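You operate a simulated robot arm through the tools that you are given. There is no shell and no other tool.

Carry out the task below with a simulated robot arm. There is one attempt and no reset: what you move stays moved.

JOB
Wind a board from the green tube bobbin to the second mark.
Fine: bobbin on the green peg, end over the guide post to the clip; tuck the end back last.

It is judged by the outcome, as a careful person would: the job done as asked, and still so three seconds after it is handed in. It fails if anything else is knocked over, pushed out of place, dropped, spilled or broken.

ROBOT AND FRAMES
A 7-joint arm with a two-finger parallel gripper, fixed in place. Base frame: the origin is on the floor under the middle of its stand, x ahead of it, y to its left, z up; the work surface is at about z = 800. Lengths are in mm, angles in rad, forces in N, time in s.
It reaches about 1112 mm from its shoulder. Its first joint turns from -2.897 to 2.897 rad. Payload 3.43 kg.
The TCP is the grasp point between the finger pads, 34 mm short of the fingertips. In the tool frame z runs along the fingers and y along their closing line. The gripper opens to 128 mm. The fingers are 24 mm wide and 12 mm thick; the gripper's body (48 by 130 mm) begins 96 mm behind the TCP.
Orientation is that of the tool frame in the base frame, as [roll, pitch, yaw] about the fixed x, y, z axes, in that order (R = Rz(yaw) Ry(pitch) Rx(roll)). With the fingers straight down and closing along the base's y, the tool's x points along the base's -x, its y along +y and its z along -z.

CONTROLS
- The arm moves only by the tool apply_moves. Its argument "targets" is a list of rows, each an object (a shift or turn left out is 0, a gripper value left out holds the last) with "translation": the shift along the base's x, y, z in mm, a list of three; "angular": the turn, a rotation vector about the base's x, y, z in rad, a list of three; "fingers": the gripper command, from -1 (fully open) to 1 (shut), values between in proportion. In form: [{"translation": [tx, ty, tz], "angular": [ax, ay, az], "fingers": fingers}, ...]. A call has 1 to 20 rows; each row is the pose to reach, as a shift and turn from the pose commanded when the call began. A row lasts 0.2 s, in which the tool goes at most 50 mm and 0.15 rad; a call with a longer step from one row to the next is refused whole, and so is a gripper value outside its range. A pose out of reach is approached as far as the arm can. The call stops where the force on the tool passes 50 N (or 10 N more than at its start, if that is more) or the arm is blocked; 0.2 s more then pass. The fingers move at their own pace (about 153 mm/s each) and stop on an object; they squeeze with about 32 N. The grip force told is the motor's: it shows also when the fingers shut on nothing. Time passes only in rows, and 0.2 s behind the last, so rows that repeat a pose let the fingers close. It gives the time, the measured TCP pose, the force on the tool (base axes), the opening and the grip force at its end, in the units of the frame above (readings bear some noise), with the torque about the TCP (base axes, N m) and any sound that the robot's microphone picked up.
- Cameras (640 x 400 px; columns grow to the right, rows downward): "scene" is fixed at [220.8, 499.9, 1545.8]; the picture's right is [-0.63, -0.78, 0.00], its down [-0.47, 0.38, -0.80] and it looks along [0.62, -0.50, -0.60] (base axes); focal length 278 px, centre (320, 200). "wrist" rides on the gripper at [76, -11, -160] in the tool frame; the picture's right is [0.15, 0.99, 0.00], its down [-0.88, 0.13, -0.46] and it looks along [-0.45, 0.07, 0.89] (tool axes); focal length 234 px, centre (320, 200). There is no depth. A picture from a camera that has moved, and an enlarged one, comes with that camera's place and axes in the base frame and with its lens.
- get_image(camera): a new picture of that camera. No time passes.
- zoom(camera, box): a new picture of the part [left, top, right, bottom] of that camera's present view, enlarged. No time passes.
- finish_job(): hands the job in; it is judged then, once.

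Places have to be worked out from the pictures, the camera data and where the tool is seen. Open the gripper and draw the arm clear of the work before you hand the job in, unless the task says otherwise.

The tools are called as a command line: name --argument value ..., lists and objects as JSON in quotes. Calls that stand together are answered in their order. apply_moves: Moves the arm, as the interface text tells. Its arguments: {"type":"object","properties":{"targets":{"type":"array"}},"required":["targets"]} The other tools are called the same way: get_image (camera) takes a picture; zoom (camera, box) takes an enlarged picture of a part of a camera's view; finish_job () hands the job in.

At the start:

```text
time_s: 0.0
tool_pos: [578.4, 43.4, 1320.0]
tool_rot: [3.141, 0.001, 3.142]
force: [0.0, 0.2, 0.0]
wrist_torque: [-0.01, -0.01, 0.0]
finger_gap: 127.9
gripper_force: 0.0
```

scene: 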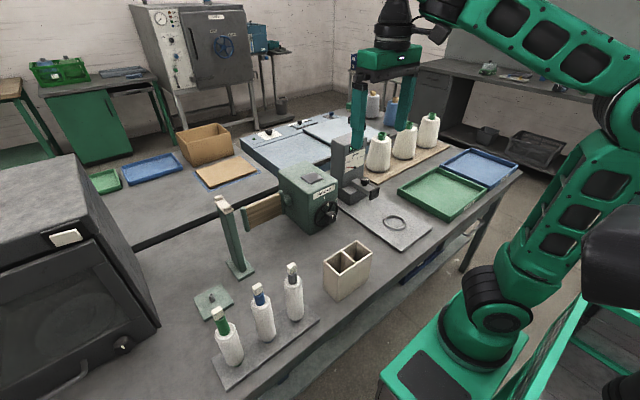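
wrist: 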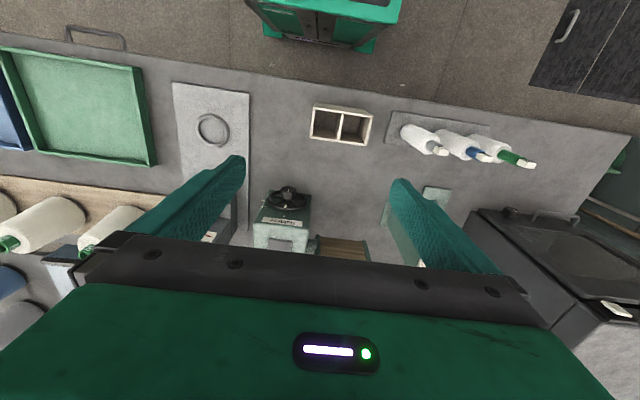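

I start by looking closely at the scene: bobbins, peg, guide post, winder with clip, and marks.

zoom --camera "scene" --box '[180, 240, 340, 400]'

zoom --camera "scene" --box '[200, 130, 400, 255]'

zoom --camera "scene" --box '[320, 80, 520, 205]'

zoom --camera "wrist" --box '[160, 80, 640, 280]'

```text
2.50 times, centred on (260, 320) of scene
camera zoom: at [220.8, 499.9, 1545.8], right [-0.63, -0.78, 0.0], down [-0.47, 0.38, -0.8], along [0.62, -0.5, -0.6], focal length 695 px, centre (470, -100)
```

zoom: 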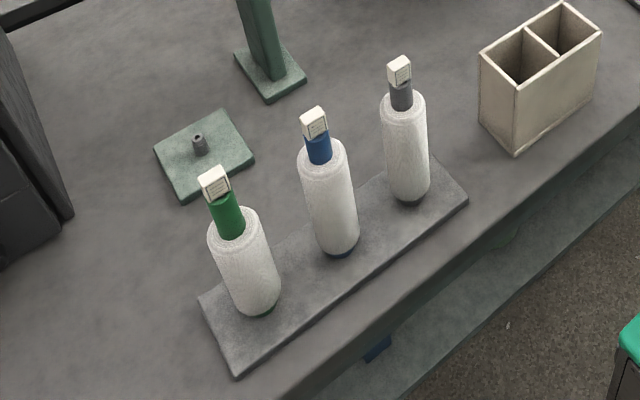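

```text
3.20 times, centred on (300, 192) of scene
camera zoom: at [220.8, 499.9, 1545.8], right [-0.63, -0.78, 0.0], down [-0.47, 0.38, -0.8], along [0.62, -0.5, -0.6], focal length 890 px, centre (384, 224)
```

zoom: 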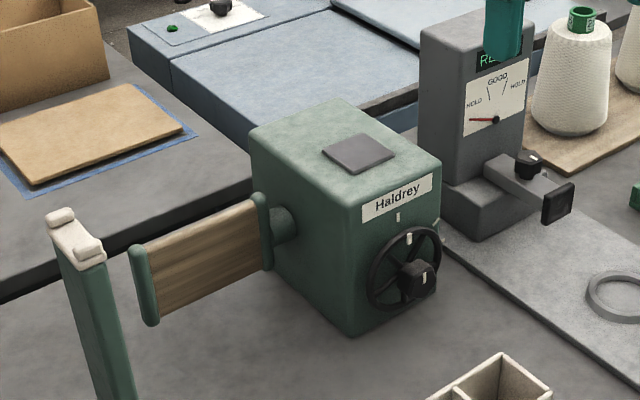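

```text
3.20 times, centred on (420, 142) of scene
camera zoom: at [220.8, 499.9, 1545.8], right [-0.63, -0.78, 0.0], down [-0.47, 0.38, -0.8], along [0.62, -0.5, -0.6], focal length 890 px, centre (0, 384)
```

zoom: 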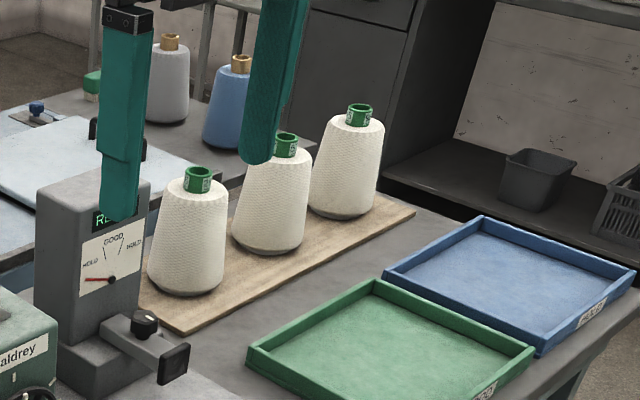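

```text
1.33 times, centred on (400, 180) of wrist
camera zoom: at [502.3, 31.3, 1479.9], right [-0.15, 0.99, 0.0], down [0.88, 0.13, 0.46], along [0.45, 0.07, -0.89], focal length 312 px, centre (213, 227)
```

zoom: 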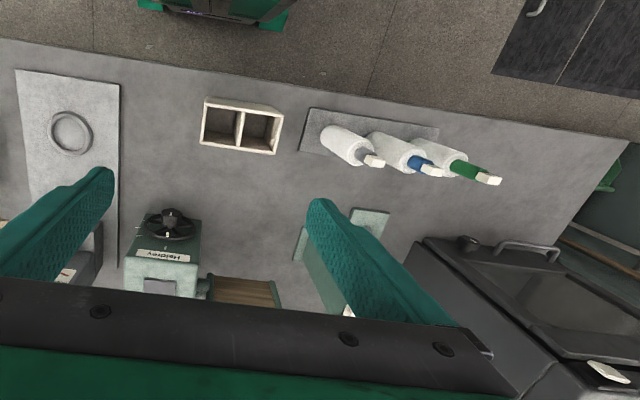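

Next I look closer at the winder's handwheel, knob and marks, the board and its ends, and the tag on the bobbins.

zoom --camera "scene" --box '[290, 175, 350, 240]'

zoom --camera "scene" --box '[205, 170, 305, 235]'

zoom --camera "scene" --box '[200, 255, 310, 340]'

zoom --camera "wrist" --box '[240, 170, 400, 270]'

zoom --camera "scene" --box '[325, 125, 415, 215]'

```text
6.15 times, centred on (320, 208) of scene
camera zoom: at [220.8, 499.9, 1545.8], right [-0.63, -0.78, 0.0], down [-0.47, 0.38, -0.8], along [0.62, -0.5, -0.6], focal length 1711 px, centre (320, 154)
```

zoom: 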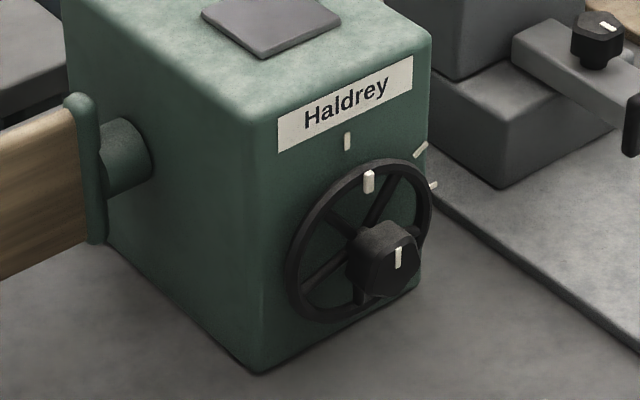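

```text
6.15 times, centred on (255, 202) of scene
camera zoom: at [220.8, 499.9, 1545.8], right [-0.63, -0.78, 0.0], down [-0.47, 0.38, -0.8], along [0.62, -0.5, -0.6], focal length 1711 px, centre (720, 185)
```

zoom: 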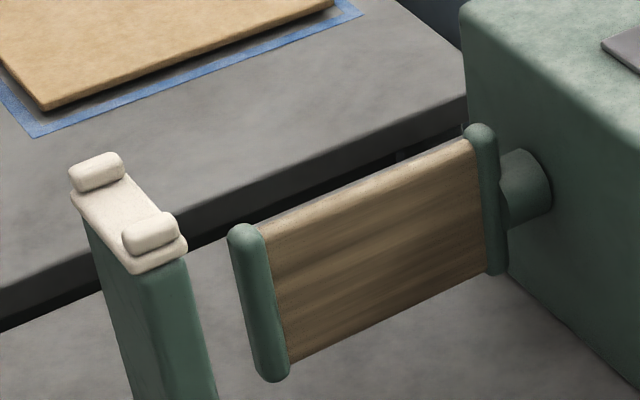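

```text
4.71 times, centred on (255, 298) of scene
camera zoom: at [220.8, 499.9, 1545.8], right [-0.63, -0.78, 0.0], down [-0.47, 0.38, -0.8], along [0.62, -0.5, -0.6], focal length 1308 px, centre (626, -259)
```

zoom: 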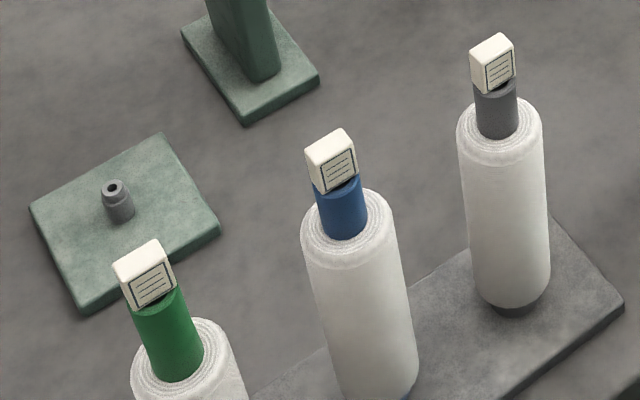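

```text
4.00 times, centred on (320, 220) of wrist
camera zoom: at [502.3, 31.3, 1479.9], right [-0.15, 0.99, 0.0], down [0.88, 0.13, 0.46], along [0.45, 0.07, -0.89], focal length 937 px, centre (320, 120)
```

zoom: 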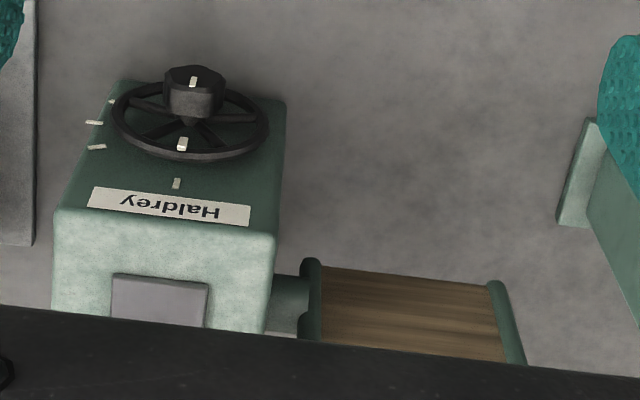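

```text
4.44 times, centred on (370, 170) of scene
camera zoom: at [220.8, 499.9, 1545.8], right [-0.63, -0.78, 0.0], down [-0.47, 0.38, -0.8], along [0.62, -0.5, -0.6], focal length 1236 px, centre (98, 333)
```

zoom: 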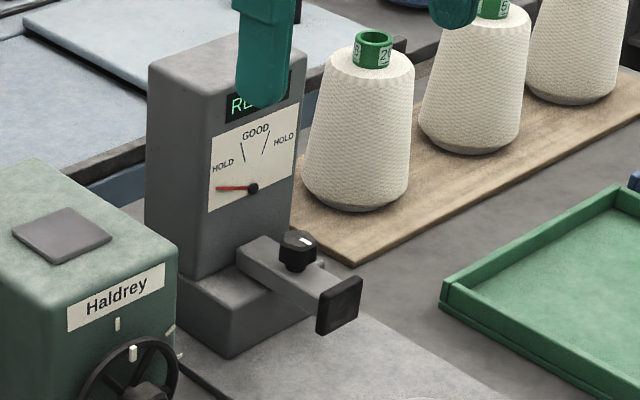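

The white tags seem to be the yarn ends on the tube tops; I judge the green bobbin at about (589, 468), the peg at about (795, 446), the guide post at about (825, 335) and the winder knob at about (789, -13, 892). I back the arm off and sideways to look at the post, board and clip unobstructed.

apply_moves --targets '[{"translation": [-40, 25, 0]}, {"translation": [-80, 50, 0]}, {"translation": [-120, 75, 0]}, {"translation": [-160, 100, 0]}, {"translation": [-180, 130, 0]}, {"translation": [-180, 160, 0]}]'

get_image --camera "wrist"

get_image --camera "scene"

```text
time_s: 1.4
tool_pos: [381.6, 205.0, 1327.7]
tool_rot: [-3.141, 0.012, -3.141]
force: [1.5, -0.4, 0.5]
wrist_torque: [0.06, -0.03, 0.0]
finger_gap: 127.9
gripper_force: 0.1
```

```text
taken
camera wrist: at [303.9, 192.3, 1486.0], right [-0.15, 0.99, 0.0], down [0.87, 0.13, 0.47], along [0.46, 0.07, -0.88], focal length 234 px, centre (320, 200)
```

wrist: 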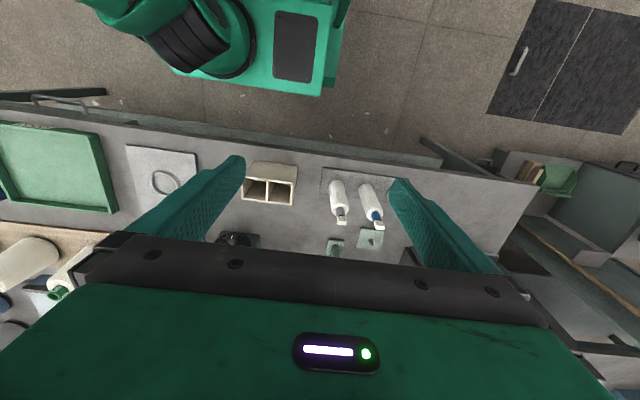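

```text
taken
```

scene: 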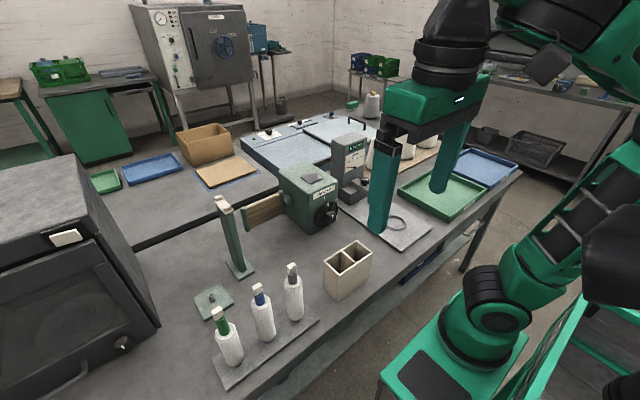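

The view is hidden by the gripper body for far-x objects, so I move forward over the table instead, staying high (fingertips well above the post top at about 1105).

apply_moves --targets '[{"translation": [45, 0, 0]}, {"translation": [90, 0, 0]}, {"translation": [135, 0, 0]}, {"translation": [180, 0, 0]}, {"translation": [225, 0, 0]}, {"translation": [270, 0, 0]}, {"translation": [310, 0, 0]}, {"translation": [310, 0, 0]}]'

get_image --camera "wrist"

```text
time_s: 3.2
tool_pos: [690.3, 202.1, 1328.0]
tool_rot: [-3.141, 0.011, 3.141]
force: [-0.4, 0.4, 0.0]
wrist_torque: [0.01, 0.04, 0.0]
finger_gap: 127.8
gripper_force: 0.0
```

```text
taken
camera wrist: at [613.7, 190.3, 1486.5], right [-0.15, 0.99, 0.0], down [0.87, 0.13, 0.47], along [0.46, 0.07, -0.88], focal length 234 px, centre (320, 200)
```

wrist: 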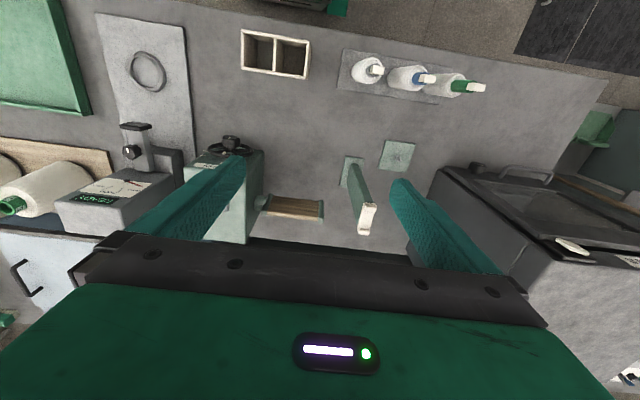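

zoom --camera "wrist" --box '[240, 130, 430, 250]'

zoom --camera "wrist" --box '[330, 40, 500, 130]'

zoom --camera "wrist" --box '[180, 120, 280, 190]'

```text
3.33 times, centred on (335, 190) of wrist
camera zoom: at [613.7, 190.3, 1486.5], right [-0.15, 0.99, 0.0], down [0.87, 0.13, 0.47], along [0.46, 0.07, -0.88], focal length 781 px, centre (270, 233)
```

zoom: 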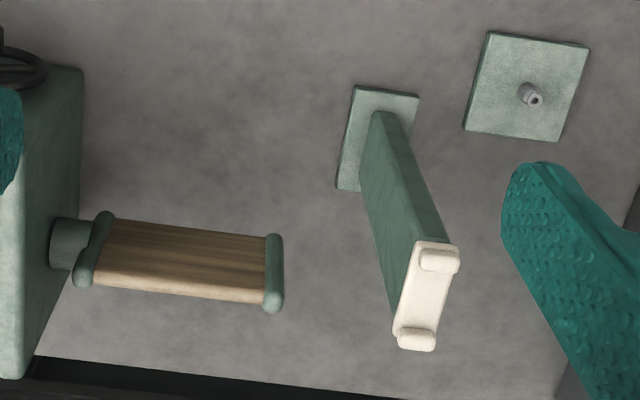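

```text
3.76 times, centred on (415, 85) of wrist
camera zoom: at [613.7, 190.3, 1486.5], right [-0.15, 0.99, 0.0], down [0.87, 0.13, 0.47], along [0.46, 0.07, -0.88], focal length 882 px, centre (-38, 633)
```

zoom: 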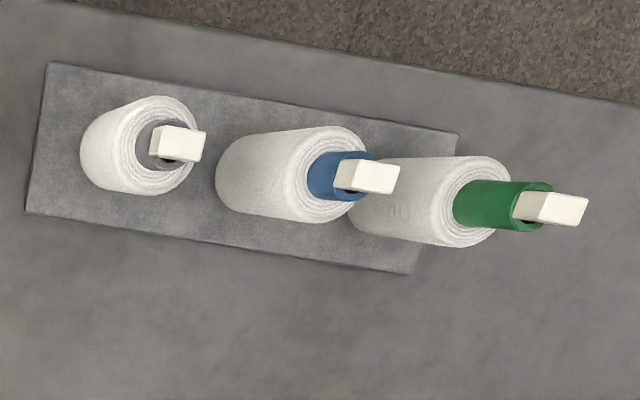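

```text
5.71 times, centred on (230, 155) of wrist
camera zoom: at [613.7, 190.3, 1486.5], right [-0.15, 0.99, 0.0], down [0.87, 0.13, 0.47], along [0.46, 0.07, -0.88], focal length 1338 px, centre (834, 457)
```

zoom: 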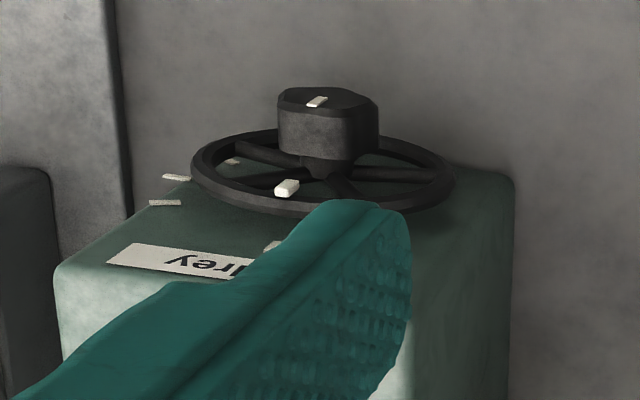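

The wrist view shows the post saddle and board clearly. I zoom on the winder's top plate and the board frame in the scene camera to find the clip.

zoom --camera "scene" --box '[275, 155, 345, 200]'

zoom --camera "scene" --box '[310, 190, 345, 235]'

zoom --camera "scene" --box '[240, 180, 290, 235]'

zoom --camera "wrist" --box '[250, 180, 340, 240]'

zoom --camera "scene" --box '[200, 290, 250, 350]'

```text
8.89 times, centred on (310, 178) of scene
camera zoom: at [220.8, 499.9, 1545.8], right [-0.63, -0.78, 0.0], down [-0.47, 0.38, -0.8], along [0.62, -0.5, -0.6], focal length 2471 px, centre (409, 400)
```

zoom: 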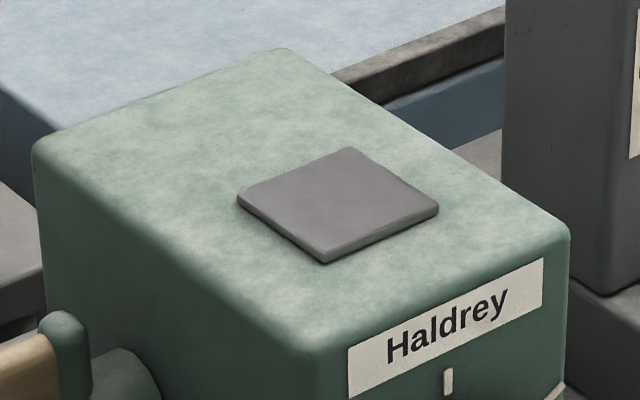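

```text
8.89 times, centred on (328, 212) of scene
camera zoom: at [220.8, 499.9, 1545.8], right [-0.63, -0.78, 0.0], down [-0.47, 0.38, -0.8], along [0.62, -0.5, -0.6], focal length 2471 px, centre (253, 89)
```

zoom: 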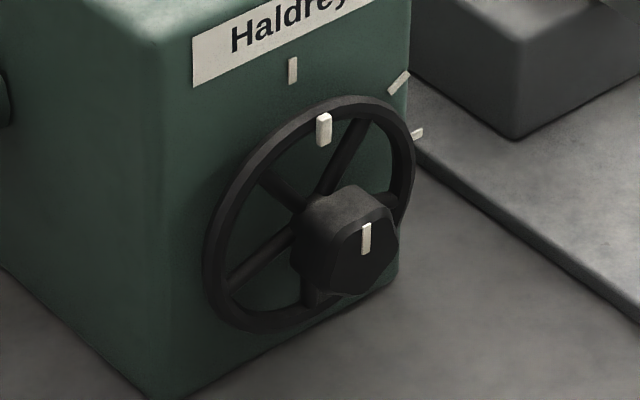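

```text
7.27 times, centred on (265, 208) of scene
camera zoom: at [220.8, 499.9, 1545.8], right [-0.63, -0.78, 0.0], down [-0.47, 0.38, -0.8], along [0.62, -0.5, -0.6], focal length 2022 px, centre (720, 146)
```

zoom: 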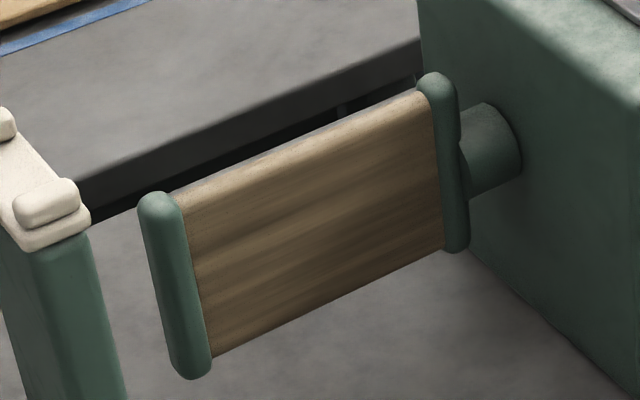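

```text
6.67 times, centred on (295, 210) of wrist
camera zoom: at [613.7, 190.3, 1486.5], right [-0.15, 0.99, 0.0], down [0.87, 0.13, 0.47], along [0.46, 0.07, -0.88], focal length 1561 px, centre (487, 133)
```

zoom: 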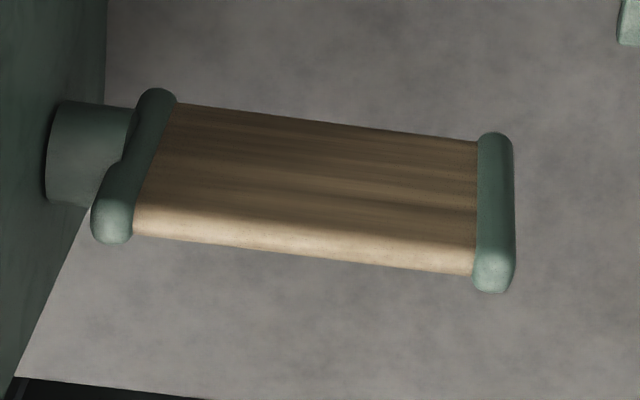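

```text
6.67 times, centred on (225, 320) of scene
camera zoom: at [220.8, 499.9, 1545.8], right [-0.63, -0.78, 0.0], down [-0.47, 0.38, -0.8], along [0.62, -0.5, -0.6], focal length 1854 px, centre (953, -600)
```

zoom: 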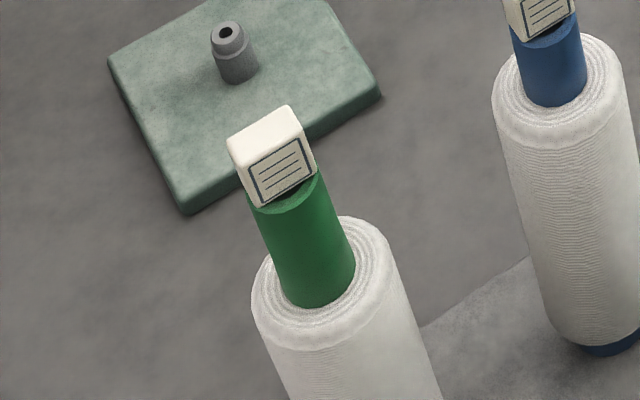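

The grey plate on top of the winder could be the clip. I move across to view the winder between the fingers, from above, to read the wheel marks and look for a clip.

apply_moves --targets '[{"translation": [0, -45, 0]}, {"translation": [0, -90, 0]}, {"translation": [0, -135, 0]}, {"translation": [0, -180, 0]}, {"translation": [20, -200, 0]}, {"translation": [20, -200, 0]}]'

get_image --camera "wrist"

zoom --camera "wrist" --box '[240, 120, 400, 240]'

```text
time_s: 3.8
tool_pos: [675.0, 116.8, 1338.5]
tool_rot: [3.137, 0.031, 3.131]
force: [-0.8, 6.9, -5.4]
wrist_torque: [-1.31, -0.53, -0.66]
finger_gap: 127.8
gripper_force: 0.1
stopped in row 3: the force on the tool passed its limit at 99 N (the readings are from after the stop); the commanded pose is now the measured one
```

```text
taken
camera wrist: at [593.9, 104.6, 1494.1], right [-0.14, 0.99, 0.0], down [0.87, 0.12, 0.48], along [0.48, 0.06, -0.88], focal length 234 px, centre (320, 200)
```

wrist: 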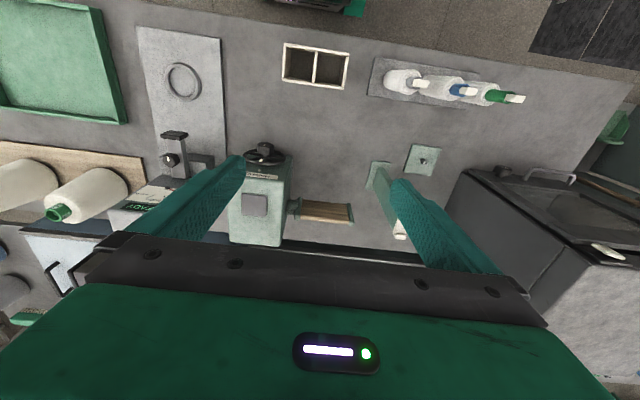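

```text
3.33 times, centred on (320, 180) of wrist
camera zoom: at [593.9, 104.6, 1494.1], right [-0.14, 0.99, 0.0], down [0.87, 0.12, 0.48], along [0.48, 0.06, -0.88], focal length 781 px, centre (320, 267)
```

zoom: 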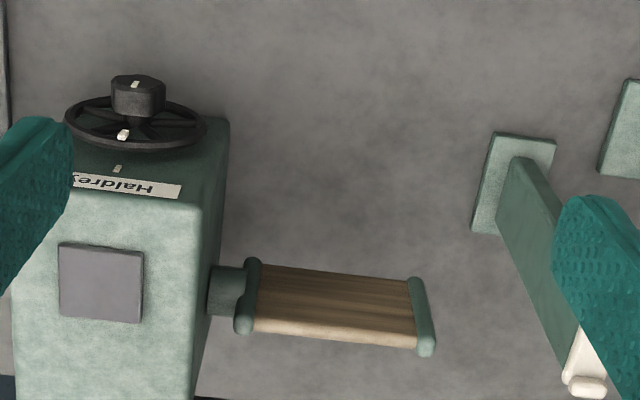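

The move stopped with a 99 N spike in mid-air; I check the scene for what the arm touched.

get_image --camera "scene"

```text
taken
```

scene: 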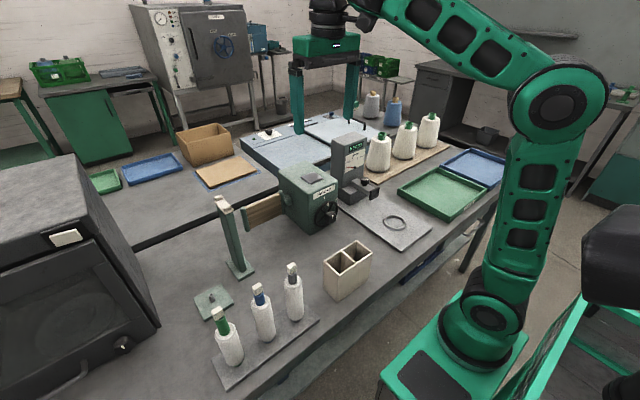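

Nothing is near the gripper, so it may have been a joint limit or a transient; I hold still to re-read forces.

apply_moves --targets '[{"translation": [0, 0, 0]}, {"translation": [0, 0, 0]}]'

```text
time_s: 4.4
tool_pos: [676.1, 116.2, 1336.1]
tool_rot: [3.14, 0.031, 3.132]
force: [0.8, 7.9, -7.4]
wrist_torque: [-0.99, -0.25, -0.53]
finger_gap: 127.9
gripper_force: 0.1
```

There is still a steady push of about 8 N toward +y and down, so something above/beside is touching; I lower the arm and move slightly back to +y to release it.

apply_moves --targets '[{"translation": [0, 8, -15]}, {"translation": [0, 8, -30]}, {"translation": [0, 8, -50]}, {"translation": [0, 8, -50]}]'

get_image --camera "scene"

```text
time_s: 5.4
tool_pos: [675.6, 122.4, 1285.6]
tool_rot: [3.139, 0.028, 3.133]
force: [0.1, -0.7, 0.6]
wrist_torque: [-0.01, 0.02, -0.05]
finger_gap: 128.0
gripper_force: 0.2
```

```text
taken
```

scene: 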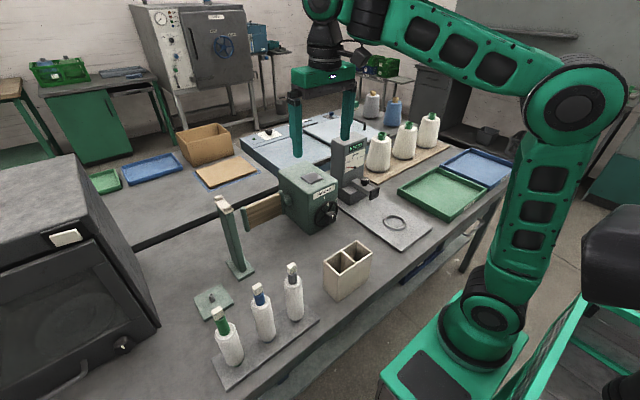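

The contact released after lowering. I now level the tool and move over the winder at the lower height to look at its marks and plate.

apply_moves --targets '[{"translation": [0, -25, -10], "angular": [0, 0.028, 0]}, {"translation": [0, -55, -20], "angular": [0, 0.028, 0.008]}, {"translation": [0, -85, -20], "angular": [0, 0.028, 0.008]}, {"translation": [0, -110, -20], "angular": [0, 0.028, 0.008]}, {"translation": [0, -110, -20], "angular": [0, 0.028, 0.008]}]'

get_image --camera "wrist"

zoom --camera "wrist" --box '[240, 110, 400, 230]'

```text
time_s: 6.6
tool_pos: [676.2, 12.1, 1265.8]
tool_rot: [3.14, 0.001, 3.139]
force: [0.1, -0.9, 0.2]
wrist_torque: [0.01, 0.0, 0.01]
finger_gap: 128.2
gripper_force: 0.1
```

```text
taken
camera wrist: at [601.0, 0.7, 1425.5], right [-0.14, 0.99, 0.0], down [0.88, 0.13, 0.46], along [0.45, 0.07, -0.89], focal length 234 px, centre (320, 200)
```

wrist: 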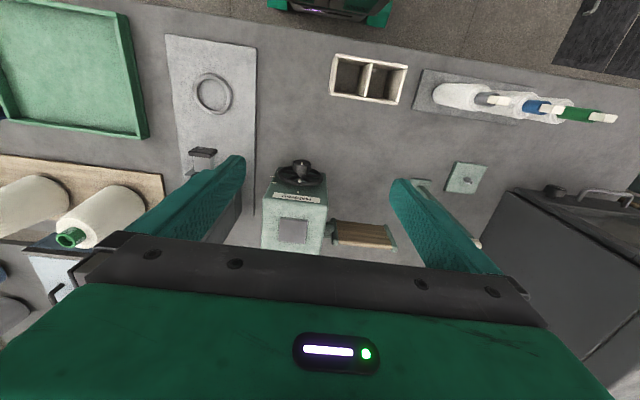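

```text
3.33 times, centred on (320, 170) of wrist
camera zoom: at [601.0, 0.7, 1425.5], right [-0.14, 0.99, 0.0], down [0.88, 0.13, 0.46], along [0.45, 0.07, -0.89], focal length 781 px, centre (320, 300)
```

zoom: 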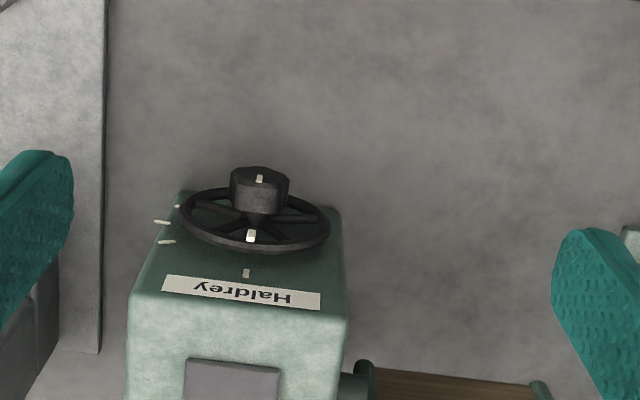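

The face has a start mark at the top (where the wheel pointer now stands) and further marks clockwise on the right side. I turn the tool about the vertical to look at the winder's other sides and learn the wrist's range.

apply_moves --targets '[{"translation": [5, -5, 0], "angular": [0, 0, 0.15]}, {"translation": [15, -10, 0], "angular": [0, 0, 0.3]}, {"translation": [25, -15, 0], "angular": [0, 0, 0.45]}, {"translation": [35, -20, 0], "angular": [0, 0, 0.6]}, {"translation": [50, -25, 0], "angular": [0, 0, 0.75]}, {"translation": [65, -30, 0], "angular": [0, 0, 0.9]}, {"translation": [80, -35, 0], "angular": [0, 0, 1.05]}, {"translation": [95, -40, 0], "angular": [0, 0, 1.2]}, {"translation": [110, -45, 0], "angular": [0, 0, 1.35]}, {"translation": [120, -50, 0], "angular": [0, 0, 1.5]}, {"translation": [120, -50, 0], "angular": [0, 0, 1.57]}]'

get_image --camera "wrist"

get_image --camera "scene"

```text
time_s: 9.0
tool_pos: [795.5, -37.3, 1267.0]
tool_rot: [3.137, 0.002, -1.573]
force: [0.3, 0.4, 0.5]
wrist_torque: [0.0, 0.0, 0.01]
finger_gap: 128.4
gripper_force: 0.1
```

```text
taken
camera wrist: at [808.3, -113.3, 1425.4], right [-0.99, -0.14, 0.0], down [-0.13, 0.88, 0.46], along [-0.07, 0.45, -0.89], focal length 234 px, centre (320, 200)
```

wrist: 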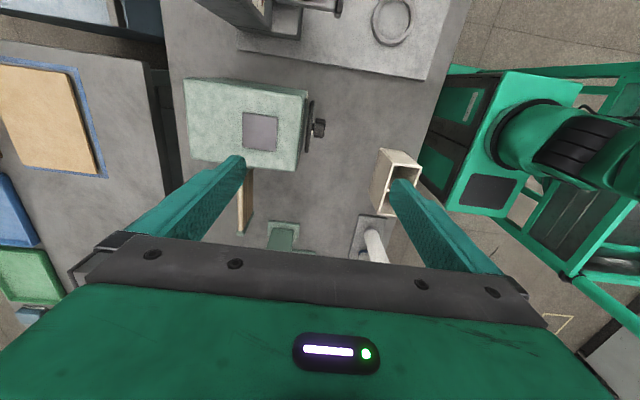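

```text
taken
```

scene: 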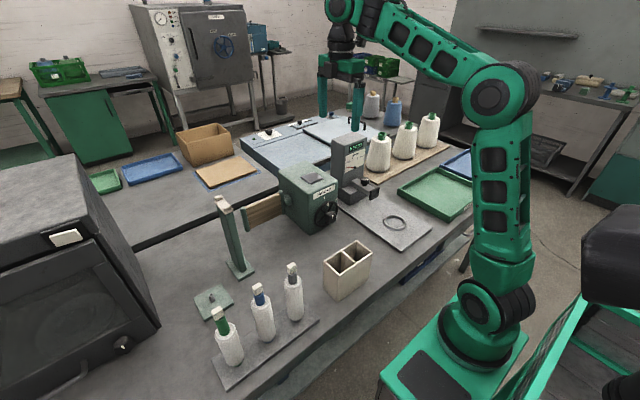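

The wrist turns well. I zoom on the winder's top from here, then continue turning to see its far side.

zoom --camera "wrist" --box '[180, 60, 340, 180]'

apply_moves --targets '[{"translation": [0, 5, 0], "angular": [0, 0, 0.15]}, {"translation": [0, 15, 0], "angular": [0, 0, 0.3]}, {"translation": [0, 30, 0], "angular": [0, 0, 0.45]}, {"translation": [0, 45, 0], "angular": [0, 0, 0.6]}, {"translation": [0, 60, 0], "angular": [0, 0, 0.75]}, {"translation": [0, 75, 0], "angular": [0, 0, 0.9]}, {"translation": [0, 90, 0], "angular": [0, 0, 1.05]}, {"translation": [0, 105, 0], "angular": [0, 0, 1.2]}, {"translation": [0, 120, 0], "angular": [0, 0, 1.35]}, {"translation": [0, 130, 0], "angular": [0, 0, 1.5]}, {"translation": [0, 130, 0], "angular": [0, 0, 1.57]}]'

get_image --camera "wrist"

```text
3.33 times, centred on (260, 120) of wrist
camera zoom: at [808.3, -113.3, 1425.4], right [-0.99, -0.14, 0.0], down [-0.13, 0.88, 0.46], along [-0.07, 0.45, -0.89], focal length 781 px, centre (520, 467)
```

zoom: 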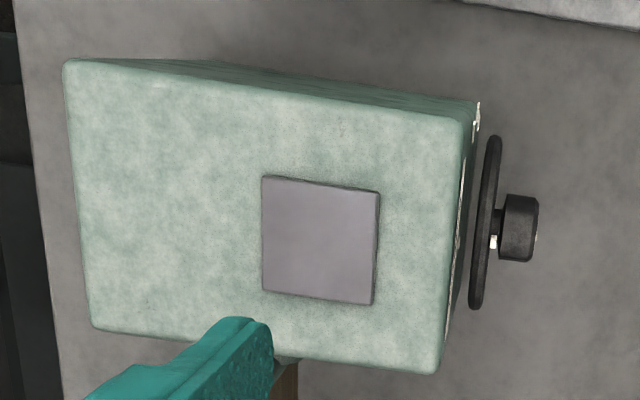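

```text
time_s: 11.4
tool_pos: [795.2, 94.8, 1265.3]
tool_rot: [3.138, 0.006, -0.004]
force: [-0.4, 0.5, 0.3]
wrist_torque: [-0.03, 0.02, -0.02]
finger_gap: 128.2
gripper_force: 0.1
```

```text
taken
camera wrist: at [872.7, 105.6, 1425.3], right [0.14, -0.99, 0.0], down [-0.88, -0.13, 0.46], along [-0.46, -0.07, -0.89], focal length 234 px, centre (320, 200)
```

wrist: 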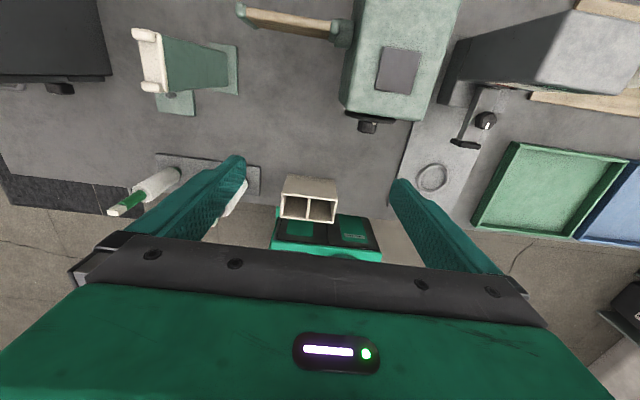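

Now the camera is on the far side. I zoom on the board's back, the post saddle and the winder.

zoom --camera "wrist" --box '[220, 0, 460, 150]'

zoom --camera "wrist" --box '[100, 10, 260, 230]'

```text
2.67 times, centred on (340, 75) of wrist
camera zoom: at [872.7, 105.6, 1425.3], right [0.14, -0.99, 0.0], down [-0.88, -0.13, 0.46], along [-0.46, -0.07, -0.89], focal length 624 px, centre (267, 533)
```

zoom: 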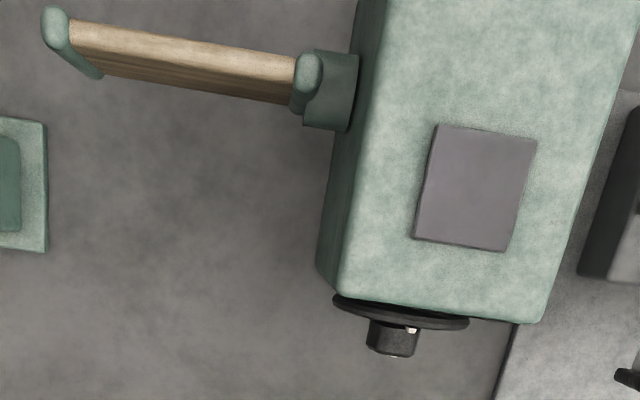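

```text
1.82 times, centred on (180, 120) of wrist
camera zoom: at [872.7, 105.6, 1425.3], right [0.14, -0.99, 0.0], down [-0.88, -0.13, 0.46], along [-0.46, -0.07, -0.89], focal length 426 px, centre (574, 346)
```

zoom: 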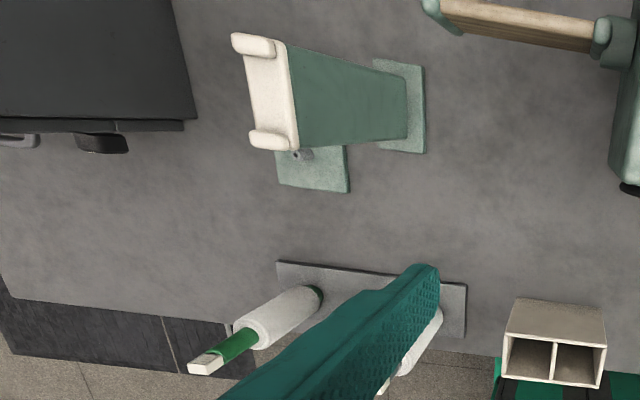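

No other clip is visible, so the grey plate on the winder's top (about (900, -13, 1003)) is the likely clip. I now pitch the tool forward and retreat to look at the wheel and marks from the front.

apply_moves --targets '[{"translation": [-22, -10, -20], "angular": [0, -0.14, 0]}, {"translation": [-45, -20, -40], "angular": [0, -0.28, 0]}, {"translation": [-68, -30, -60], "angular": [0, -0.42, 0]}, {"translation": [-90, -40, -80], "angular": [0, -0.56, 0]}, {"translation": [-112, -50, -100], "angular": [0, -0.7, 0]}, {"translation": [-135, -60, -120], "angular": [0, -0.84, 0]}, {"translation": [-158, -70, -140], "angular": [0, -0.98, 0]}, {"translation": [-180, -80, -160], "angular": [0, -1.12, 0]}, {"translation": [-190, -90, -180], "angular": [0, -1.2, 0]}, {"translation": [-190, -90, -180], "angular": [0, -1.2, 0]}]'

get_image --camera "wrist"

get_image --camera "scene"

```text
time_s: 13.6
tool_pos: [774.5, 86.2, 1238.0]
tool_rot: [3.128, -0.144, -0.003]
force: [1.2, 0.5, -0.4]
wrist_torque: [0.02, 0.0, -0.01]
finger_gap: 128.1
gripper_force: 0.1
out of reach, approached as far as the arm can: row 2, 3, 4, 5, 6, 7, 8, 9, 10
```

```text
taken
camera wrist: at [826.2, 98.8, 1405.9], right [0.14, -0.99, 0.03], down [-0.94, -0.12, 0.32], along [-0.32, -0.08, -0.95], focal length 234 px, centre (320, 200)
```

wrist: 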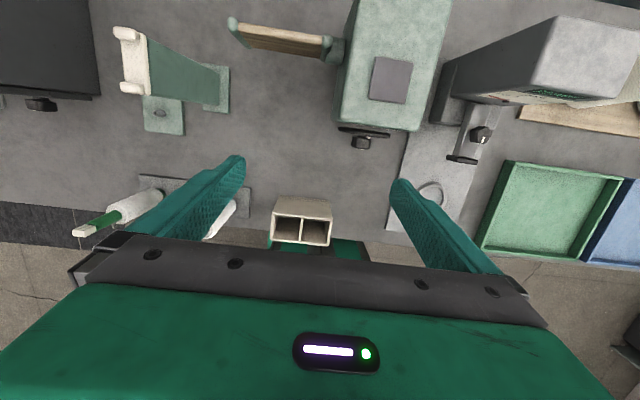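

```text
taken
```

scene: 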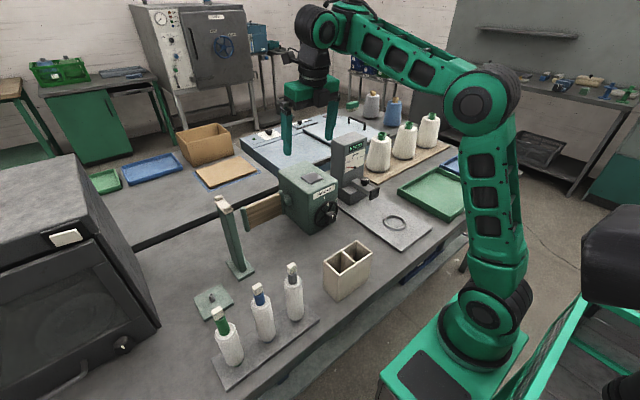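

The pitch was refused as out of reach, likely because the last joint is near its limit after the 180° turn. I test a small move to learn what pose is now commanded.

apply_moves --targets '[{"translation": [0, 0, 15], "angular": [0, 0, -0.1]}, {"translation": [0, 0, 15], "angular": [0, 0, -0.1]}]'

```text
time_s: 14.2
tool_pos: [774.7, 87.4, 1253.1]
tool_rot: [3.13, -0.146, -0.102]
force: [-0.3, 0.7, 0.5]
wrist_torque: [-0.01, 0.02, -0.01]
finger_gap: 127.8
gripper_force: 0.0
```

The commanded pose resets to the measured one. I level the tool and turn back a quarter so the last joint is mid-range (camera on the -y side).

apply_moves --targets '[{"translation": [-10, -5, 10], "angular": [0.014, 0.145, 0]}, {"translation": [-20, -10, 10], "angular": [0.014, 0.145, 0]}]'

apply_moves --targets '[{"translation": [-15, -10, 0], "angular": [0, 0, -0.15]}, {"translation": [-30, -20, 0], "angular": [0, 0, -0.3]}, {"translation": [-45, -30, 0], "angular": [0, 0, -0.45]}, {"translation": [-60, -40, 0], "angular": [0, 0, -0.6]}, {"translation": [-75, -50, 0], "angular": [0, 0, -0.75]}, {"translation": [-90, -60, 0], "angular": [0, 0, -0.9]}, {"translation": [-105, -70, 0], "angular": [0, 0, -1.05]}, {"translation": [-120, -80, 0], "angular": [0, 0, -1.2]}, {"translation": [-135, -90, 0], "angular": [0, 0, -1.35]}, {"translation": [-140, -95, 0], "angular": [0, 0, -1.47]}, {"translation": [-140, -95, 0], "angular": [0, 0, -1.47]}]'

```text
time_s: 14.8
tool_pos: [754.8, 82.2, 1263.7]
tool_rot: [3.128, 0.002, -0.102]
force: [1.4, 0.0, -0.4]
wrist_torque: [0.02, 0.01, -0.01]
finger_gap: 128.1
gripper_force: 0.1
```

```text
time_s: 17.2
tool_pos: [615.9, -13.4, 1267.5]
tool_rot: [3.128, 0.0, -1.574]
force: [0.4, 0.4, 0.2]
wrist_torque: [0.02, 0.03, 0.02]
finger_gap: 128.2
gripper_force: 0.0
```

Now I test pitching forward from this orientation while descending a little, well above the box and table.

apply_moves --targets '[{"translation": [5, 0, -15], "angular": [0, -0.14, 0]}, {"translation": [10, 0, -30], "angular": [0, -0.28, 0]}, {"translation": [15, 0, -45], "angular": [0, -0.42, 0]}, {"translation": [20, 0, -60], "angular": [0, -0.56, 0]}, {"translation": [25, 0, -75], "angular": [0, -0.7, 0]}, {"translation": [30, 0, -90], "angular": [0, -0.84, 0]}, {"translation": [35, 0, -105], "angular": [0, -0.98, 0]}, {"translation": [40, 0, -120], "angular": [0, -1.12, 0]}, {"translation": [40, 0, -135], "angular": [0, -1.26, 0]}, {"translation": [40, 0, -150], "angular": [0, -1.4, 0]}, {"translation": [40, 0, -150], "angular": [0, -1.4, 0]}]'

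get_image --camera "wrist"

get_image --camera "scene"

```text
time_s: 19.6
tool_pos: [711.8, 6.4, 1159.1]
tool_rot: [-1.756, 0.003, -1.572]
force: [0.6, -0.5, 0.6]
wrist_torque: [0.0, 0.05, 0.08]
finger_gap: 128.1
gripper_force: 0.0
out of reach, approached as far as the arm can: row 1, 9, 10, 11
```

```text
taken
camera wrist: at [556.7, -70.7, 1200.4], right [-0.18, -0.14, -0.97], down [-0.47, 0.88, -0.04], along [0.86, 0.45, -0.23], focal length 234 px, centre (320, 200)
```

wrist: 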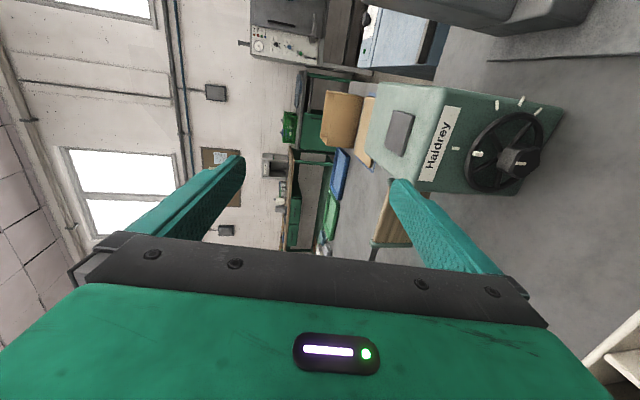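

```text
taken
```

scene: 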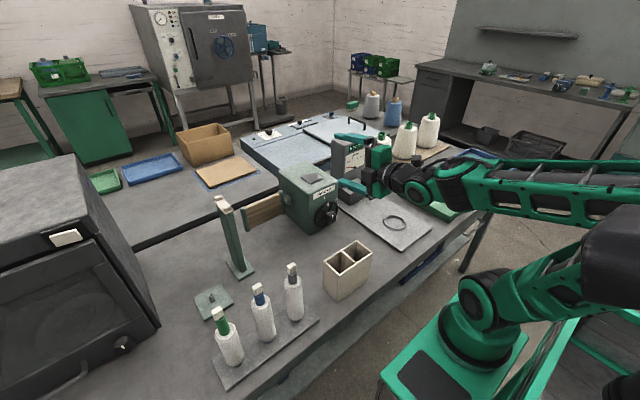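

Pitching forward works, and the wheel face is visible (rotated in the picture). I zoom on the wheel and its marks.

zoom --camera "wrist" --box '[430, 80, 580, 200]'

zoom --camera "wrist" --box '[365, 70, 580, 205]'

```text
3.33 times, centred on (505, 140) of wrist
camera zoom: at [556.7, -70.7, 1200.4], right [-0.18, -0.14, -0.97], down [-0.47, 0.88, -0.04], along [0.86, 0.45, -0.23], focal length 781 px, centre (-297, 400)
```

zoom: 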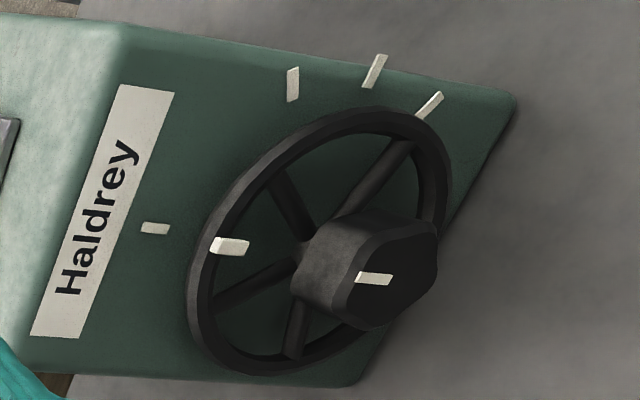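

```text
2.96 times, centred on (472, 138) of wrist
camera zoom: at [556.7, -70.7, 1200.4], right [-0.18, -0.14, -0.97], down [-0.47, 0.88, -0.04], along [0.86, 0.45, -0.23], focal length 694 px, centre (-132, 385)
```

zoom: 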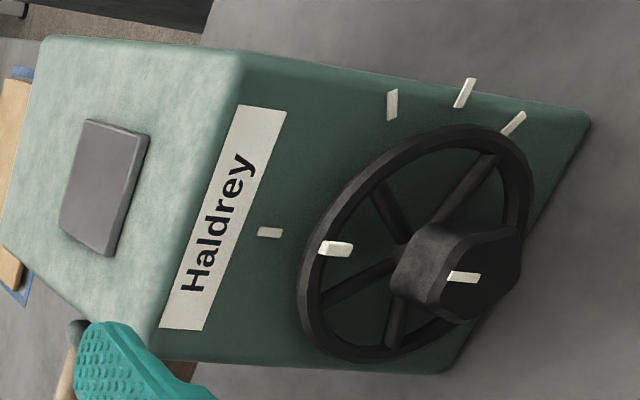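

The marks sit at about 0° (start), 60°, 90° and 120° clockwise around the wheel centre (y=-14, z=880), so the second mark past the start is at 90°. I zoom tighter on the knob to see its flats.

zoom --camera "wrist" --box '[490, 135, 550, 185]'

zoom --camera "scene" --box '[318, 205, 342, 230]'

zoom --camera "wrist" --box '[540, 280, 640, 400]'

```text
8.00 times, centred on (520, 160) of wrist
camera zoom: at [556.7, -70.7, 1200.4], right [-0.18, -0.14, -0.97], down [-0.47, 0.88, -0.04], along [0.86, 0.45, -0.23], focal length 1873 px, centre (-1280, 520)
```

zoom: 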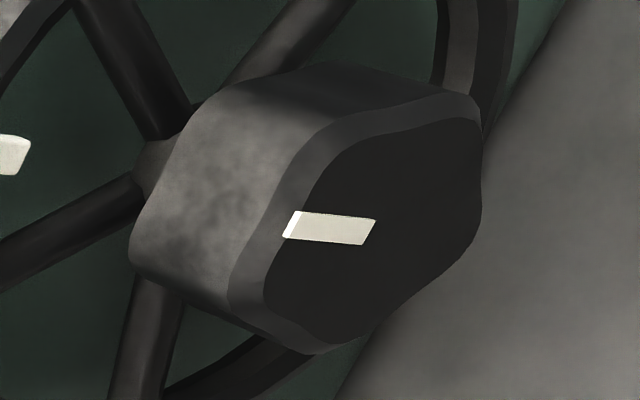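

```text
16.00 times, centred on (330, 218) of scene
camera zoom: at [220.8, 499.9, 1545.8], right [-0.63, -0.78, 0.0], down [-0.47, 0.38, -0.8], along [0.62, -0.5, -0.6], focal length 4448 px, centre (160, -80)
```

zoom: 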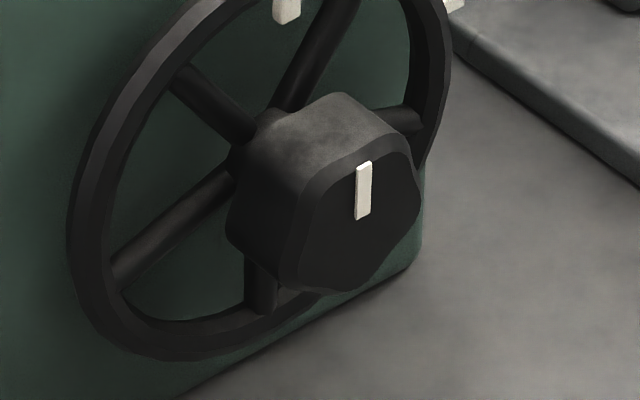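

```text
3.33 times, centred on (590, 340) of wrist
camera zoom: at [556.7, -70.7, 1200.4], right [-0.18, -0.14, -0.97], down [-0.47, 0.88, -0.04], along [0.86, 0.45, -0.23], focal length 781 px, centre (-580, -267)
```

zoom: 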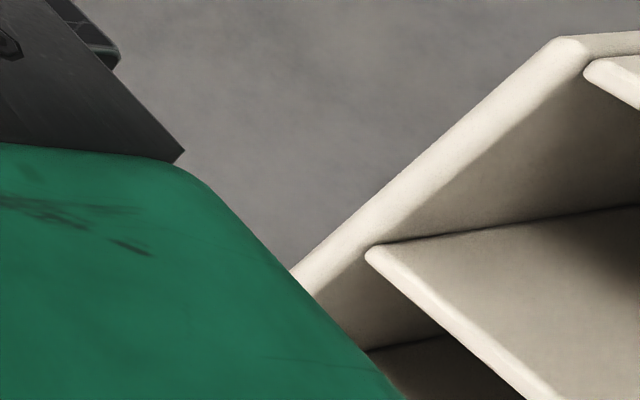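

The marks are clear: start at top, then 60°, 90°, 120°; knob is about 44 mm wide and spans x≈783–808. Now I go for the bobbin: first I bring the tool back to pointing down and up to a safe height.

apply_moves --targets '[{"translation": [-10, 0, 10], "angular": [0, 0.14, 0]}, {"translation": [-20, 0, 20], "angular": [0, 0.28, 0]}, {"translation": [-30, 0, 30], "angular": [0, 0.42, 0]}, {"translation": [-40, 0, 40], "angular": [0, 0.56, 0]}, {"translation": [-50, 0, 50], "angular": [0, 0.7, 0]}, {"translation": [-60, 0, 60], "angular": [0, 0.84, 0]}, {"translation": [-70, 0, 70], "angular": [0, 0.98, 0]}, {"translation": [-80, 0, 80], "angular": [0, 1.12, 0]}, {"translation": [-90, 0, 90], "angular": [0, 1.26, 0]}, {"translation": [-95, 0, 95], "angular": [0, 1.385, 0]}, {"translation": [-95, 0, 95], "angular": [0, 1.385, 0]}]'

```text
time_s: 22.0
tool_pos: [618.7, 8.9, 1258.0]
tool_rot: [-3.141, -0.002, -1.572]
force: [-0.2, 0.5, 0.5]
wrist_torque: [-0.04, -0.02, 0.0]
finger_gap: 128.1
gripper_force: 0.0
```

The tool is vertical again. I turn back a quarter to the original yaw while moving toward the green bobbin, and close the fingers partly.

apply_moves --targets '[{"translation": [-5, 40, 0], "angular": [0, 0, -0.15], "fingers": -0.3}, {"translation": [-10, 80, 0], "angular": [0, 0, -0.3]}, {"translation": [-15, 120, 0], "angular": [0, 0, -0.45]}, {"translation": [-20, 160, 0], "angular": [0, 0, -0.6]}, {"translation": [-25, 200, 0], "angular": [0, 0, -0.75]}, {"translation": [-30, 240, 0], "angular": [0, 0, -0.9]}, {"translation": [-30, 280, 0], "angular": [0, 0, -1.05]}, {"translation": [-30, 320, 0], "angular": [0, 0, -1.2]}, {"translation": [-30, 360, 0], "angular": [0, 0, -1.35]}, {"translation": [-30, 400, 0], "angular": [0, 0, -1.5]}, {"translation": [-30, 430, 0], "angular": [0, 0, -1.57]}, {"translation": [-30, 458, 0], "angular": [0, 0, -1.57]}, {"translation": [-30, 458, 0], "angular": [0, 0, -1.57]}]'

get_image --camera "wrist"

get_image --camera "scene"

```text
time_s: 24.8
tool_pos: [589.4, 465.5, 1257.0]
tool_rot: [-3.139, -0.003, 3.14]
force: [0.9, -0.7, -0.1]
wrist_torque: [-0.02, -0.01, -0.02]
finger_gap: 83.1
gripper_force: 0.1
```

```text
taken
camera wrist: at [513.7, 454.3, 1416.8], right [-0.15, 0.99, 0.0], down [0.88, 0.13, 0.45], along [0.45, 0.06, -0.89], focal length 234 px, centre (320, 200)
```

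wrist: 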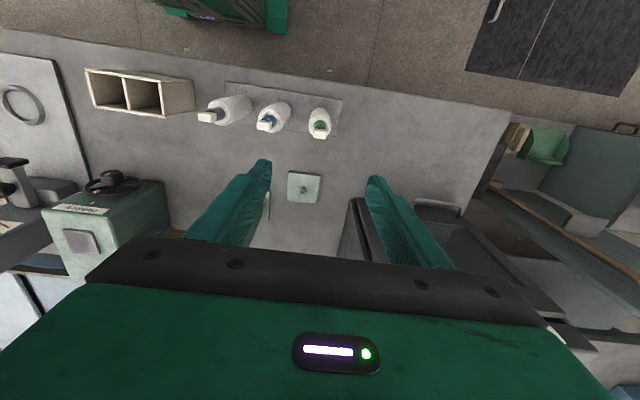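

```text
taken
```

scene: 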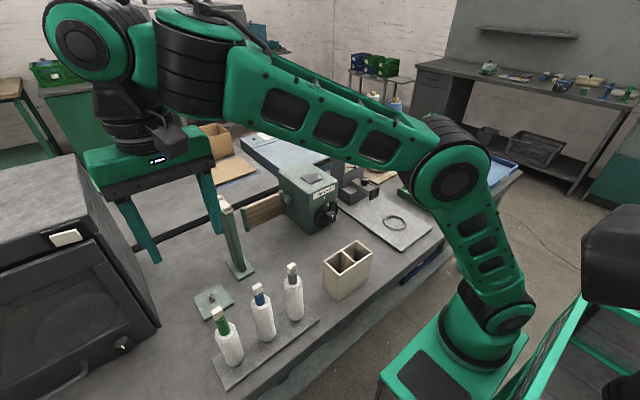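

zoom --camera "wrist" --box '[240, 80, 360, 170]'

zoom --camera "wrist" --box '[270, 155, 340, 215]'

```text
4.44 times, centred on (300, 125) of wrist
camera zoom: at [513.7, 454.3, 1416.8], right [-0.15, 0.99, 0.0], down [0.88, 0.13, 0.45], along [0.45, 0.06, -0.89], focal length 1041 px, centre (409, 533)
```

zoom: 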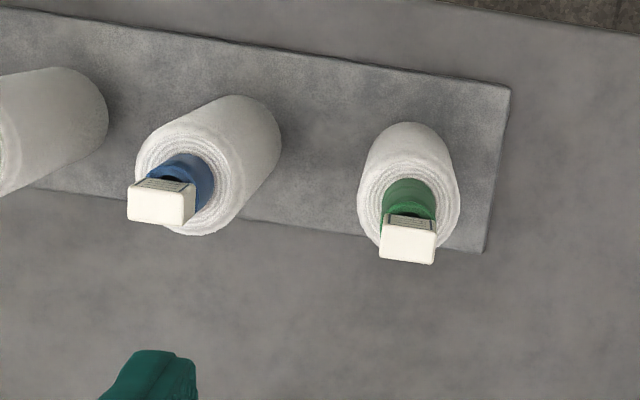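

```text
6.67 times, centred on (305, 185) of wrist
camera zoom: at [513.7, 454.3, 1416.8], right [-0.15, 0.99, 0.0], down [0.88, 0.13, 0.45], along [0.45, 0.06, -0.89], focal length 1561 px, centre (420, 300)
```

zoom: 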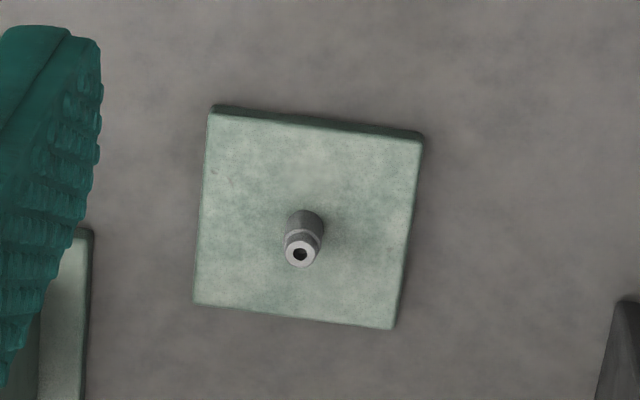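

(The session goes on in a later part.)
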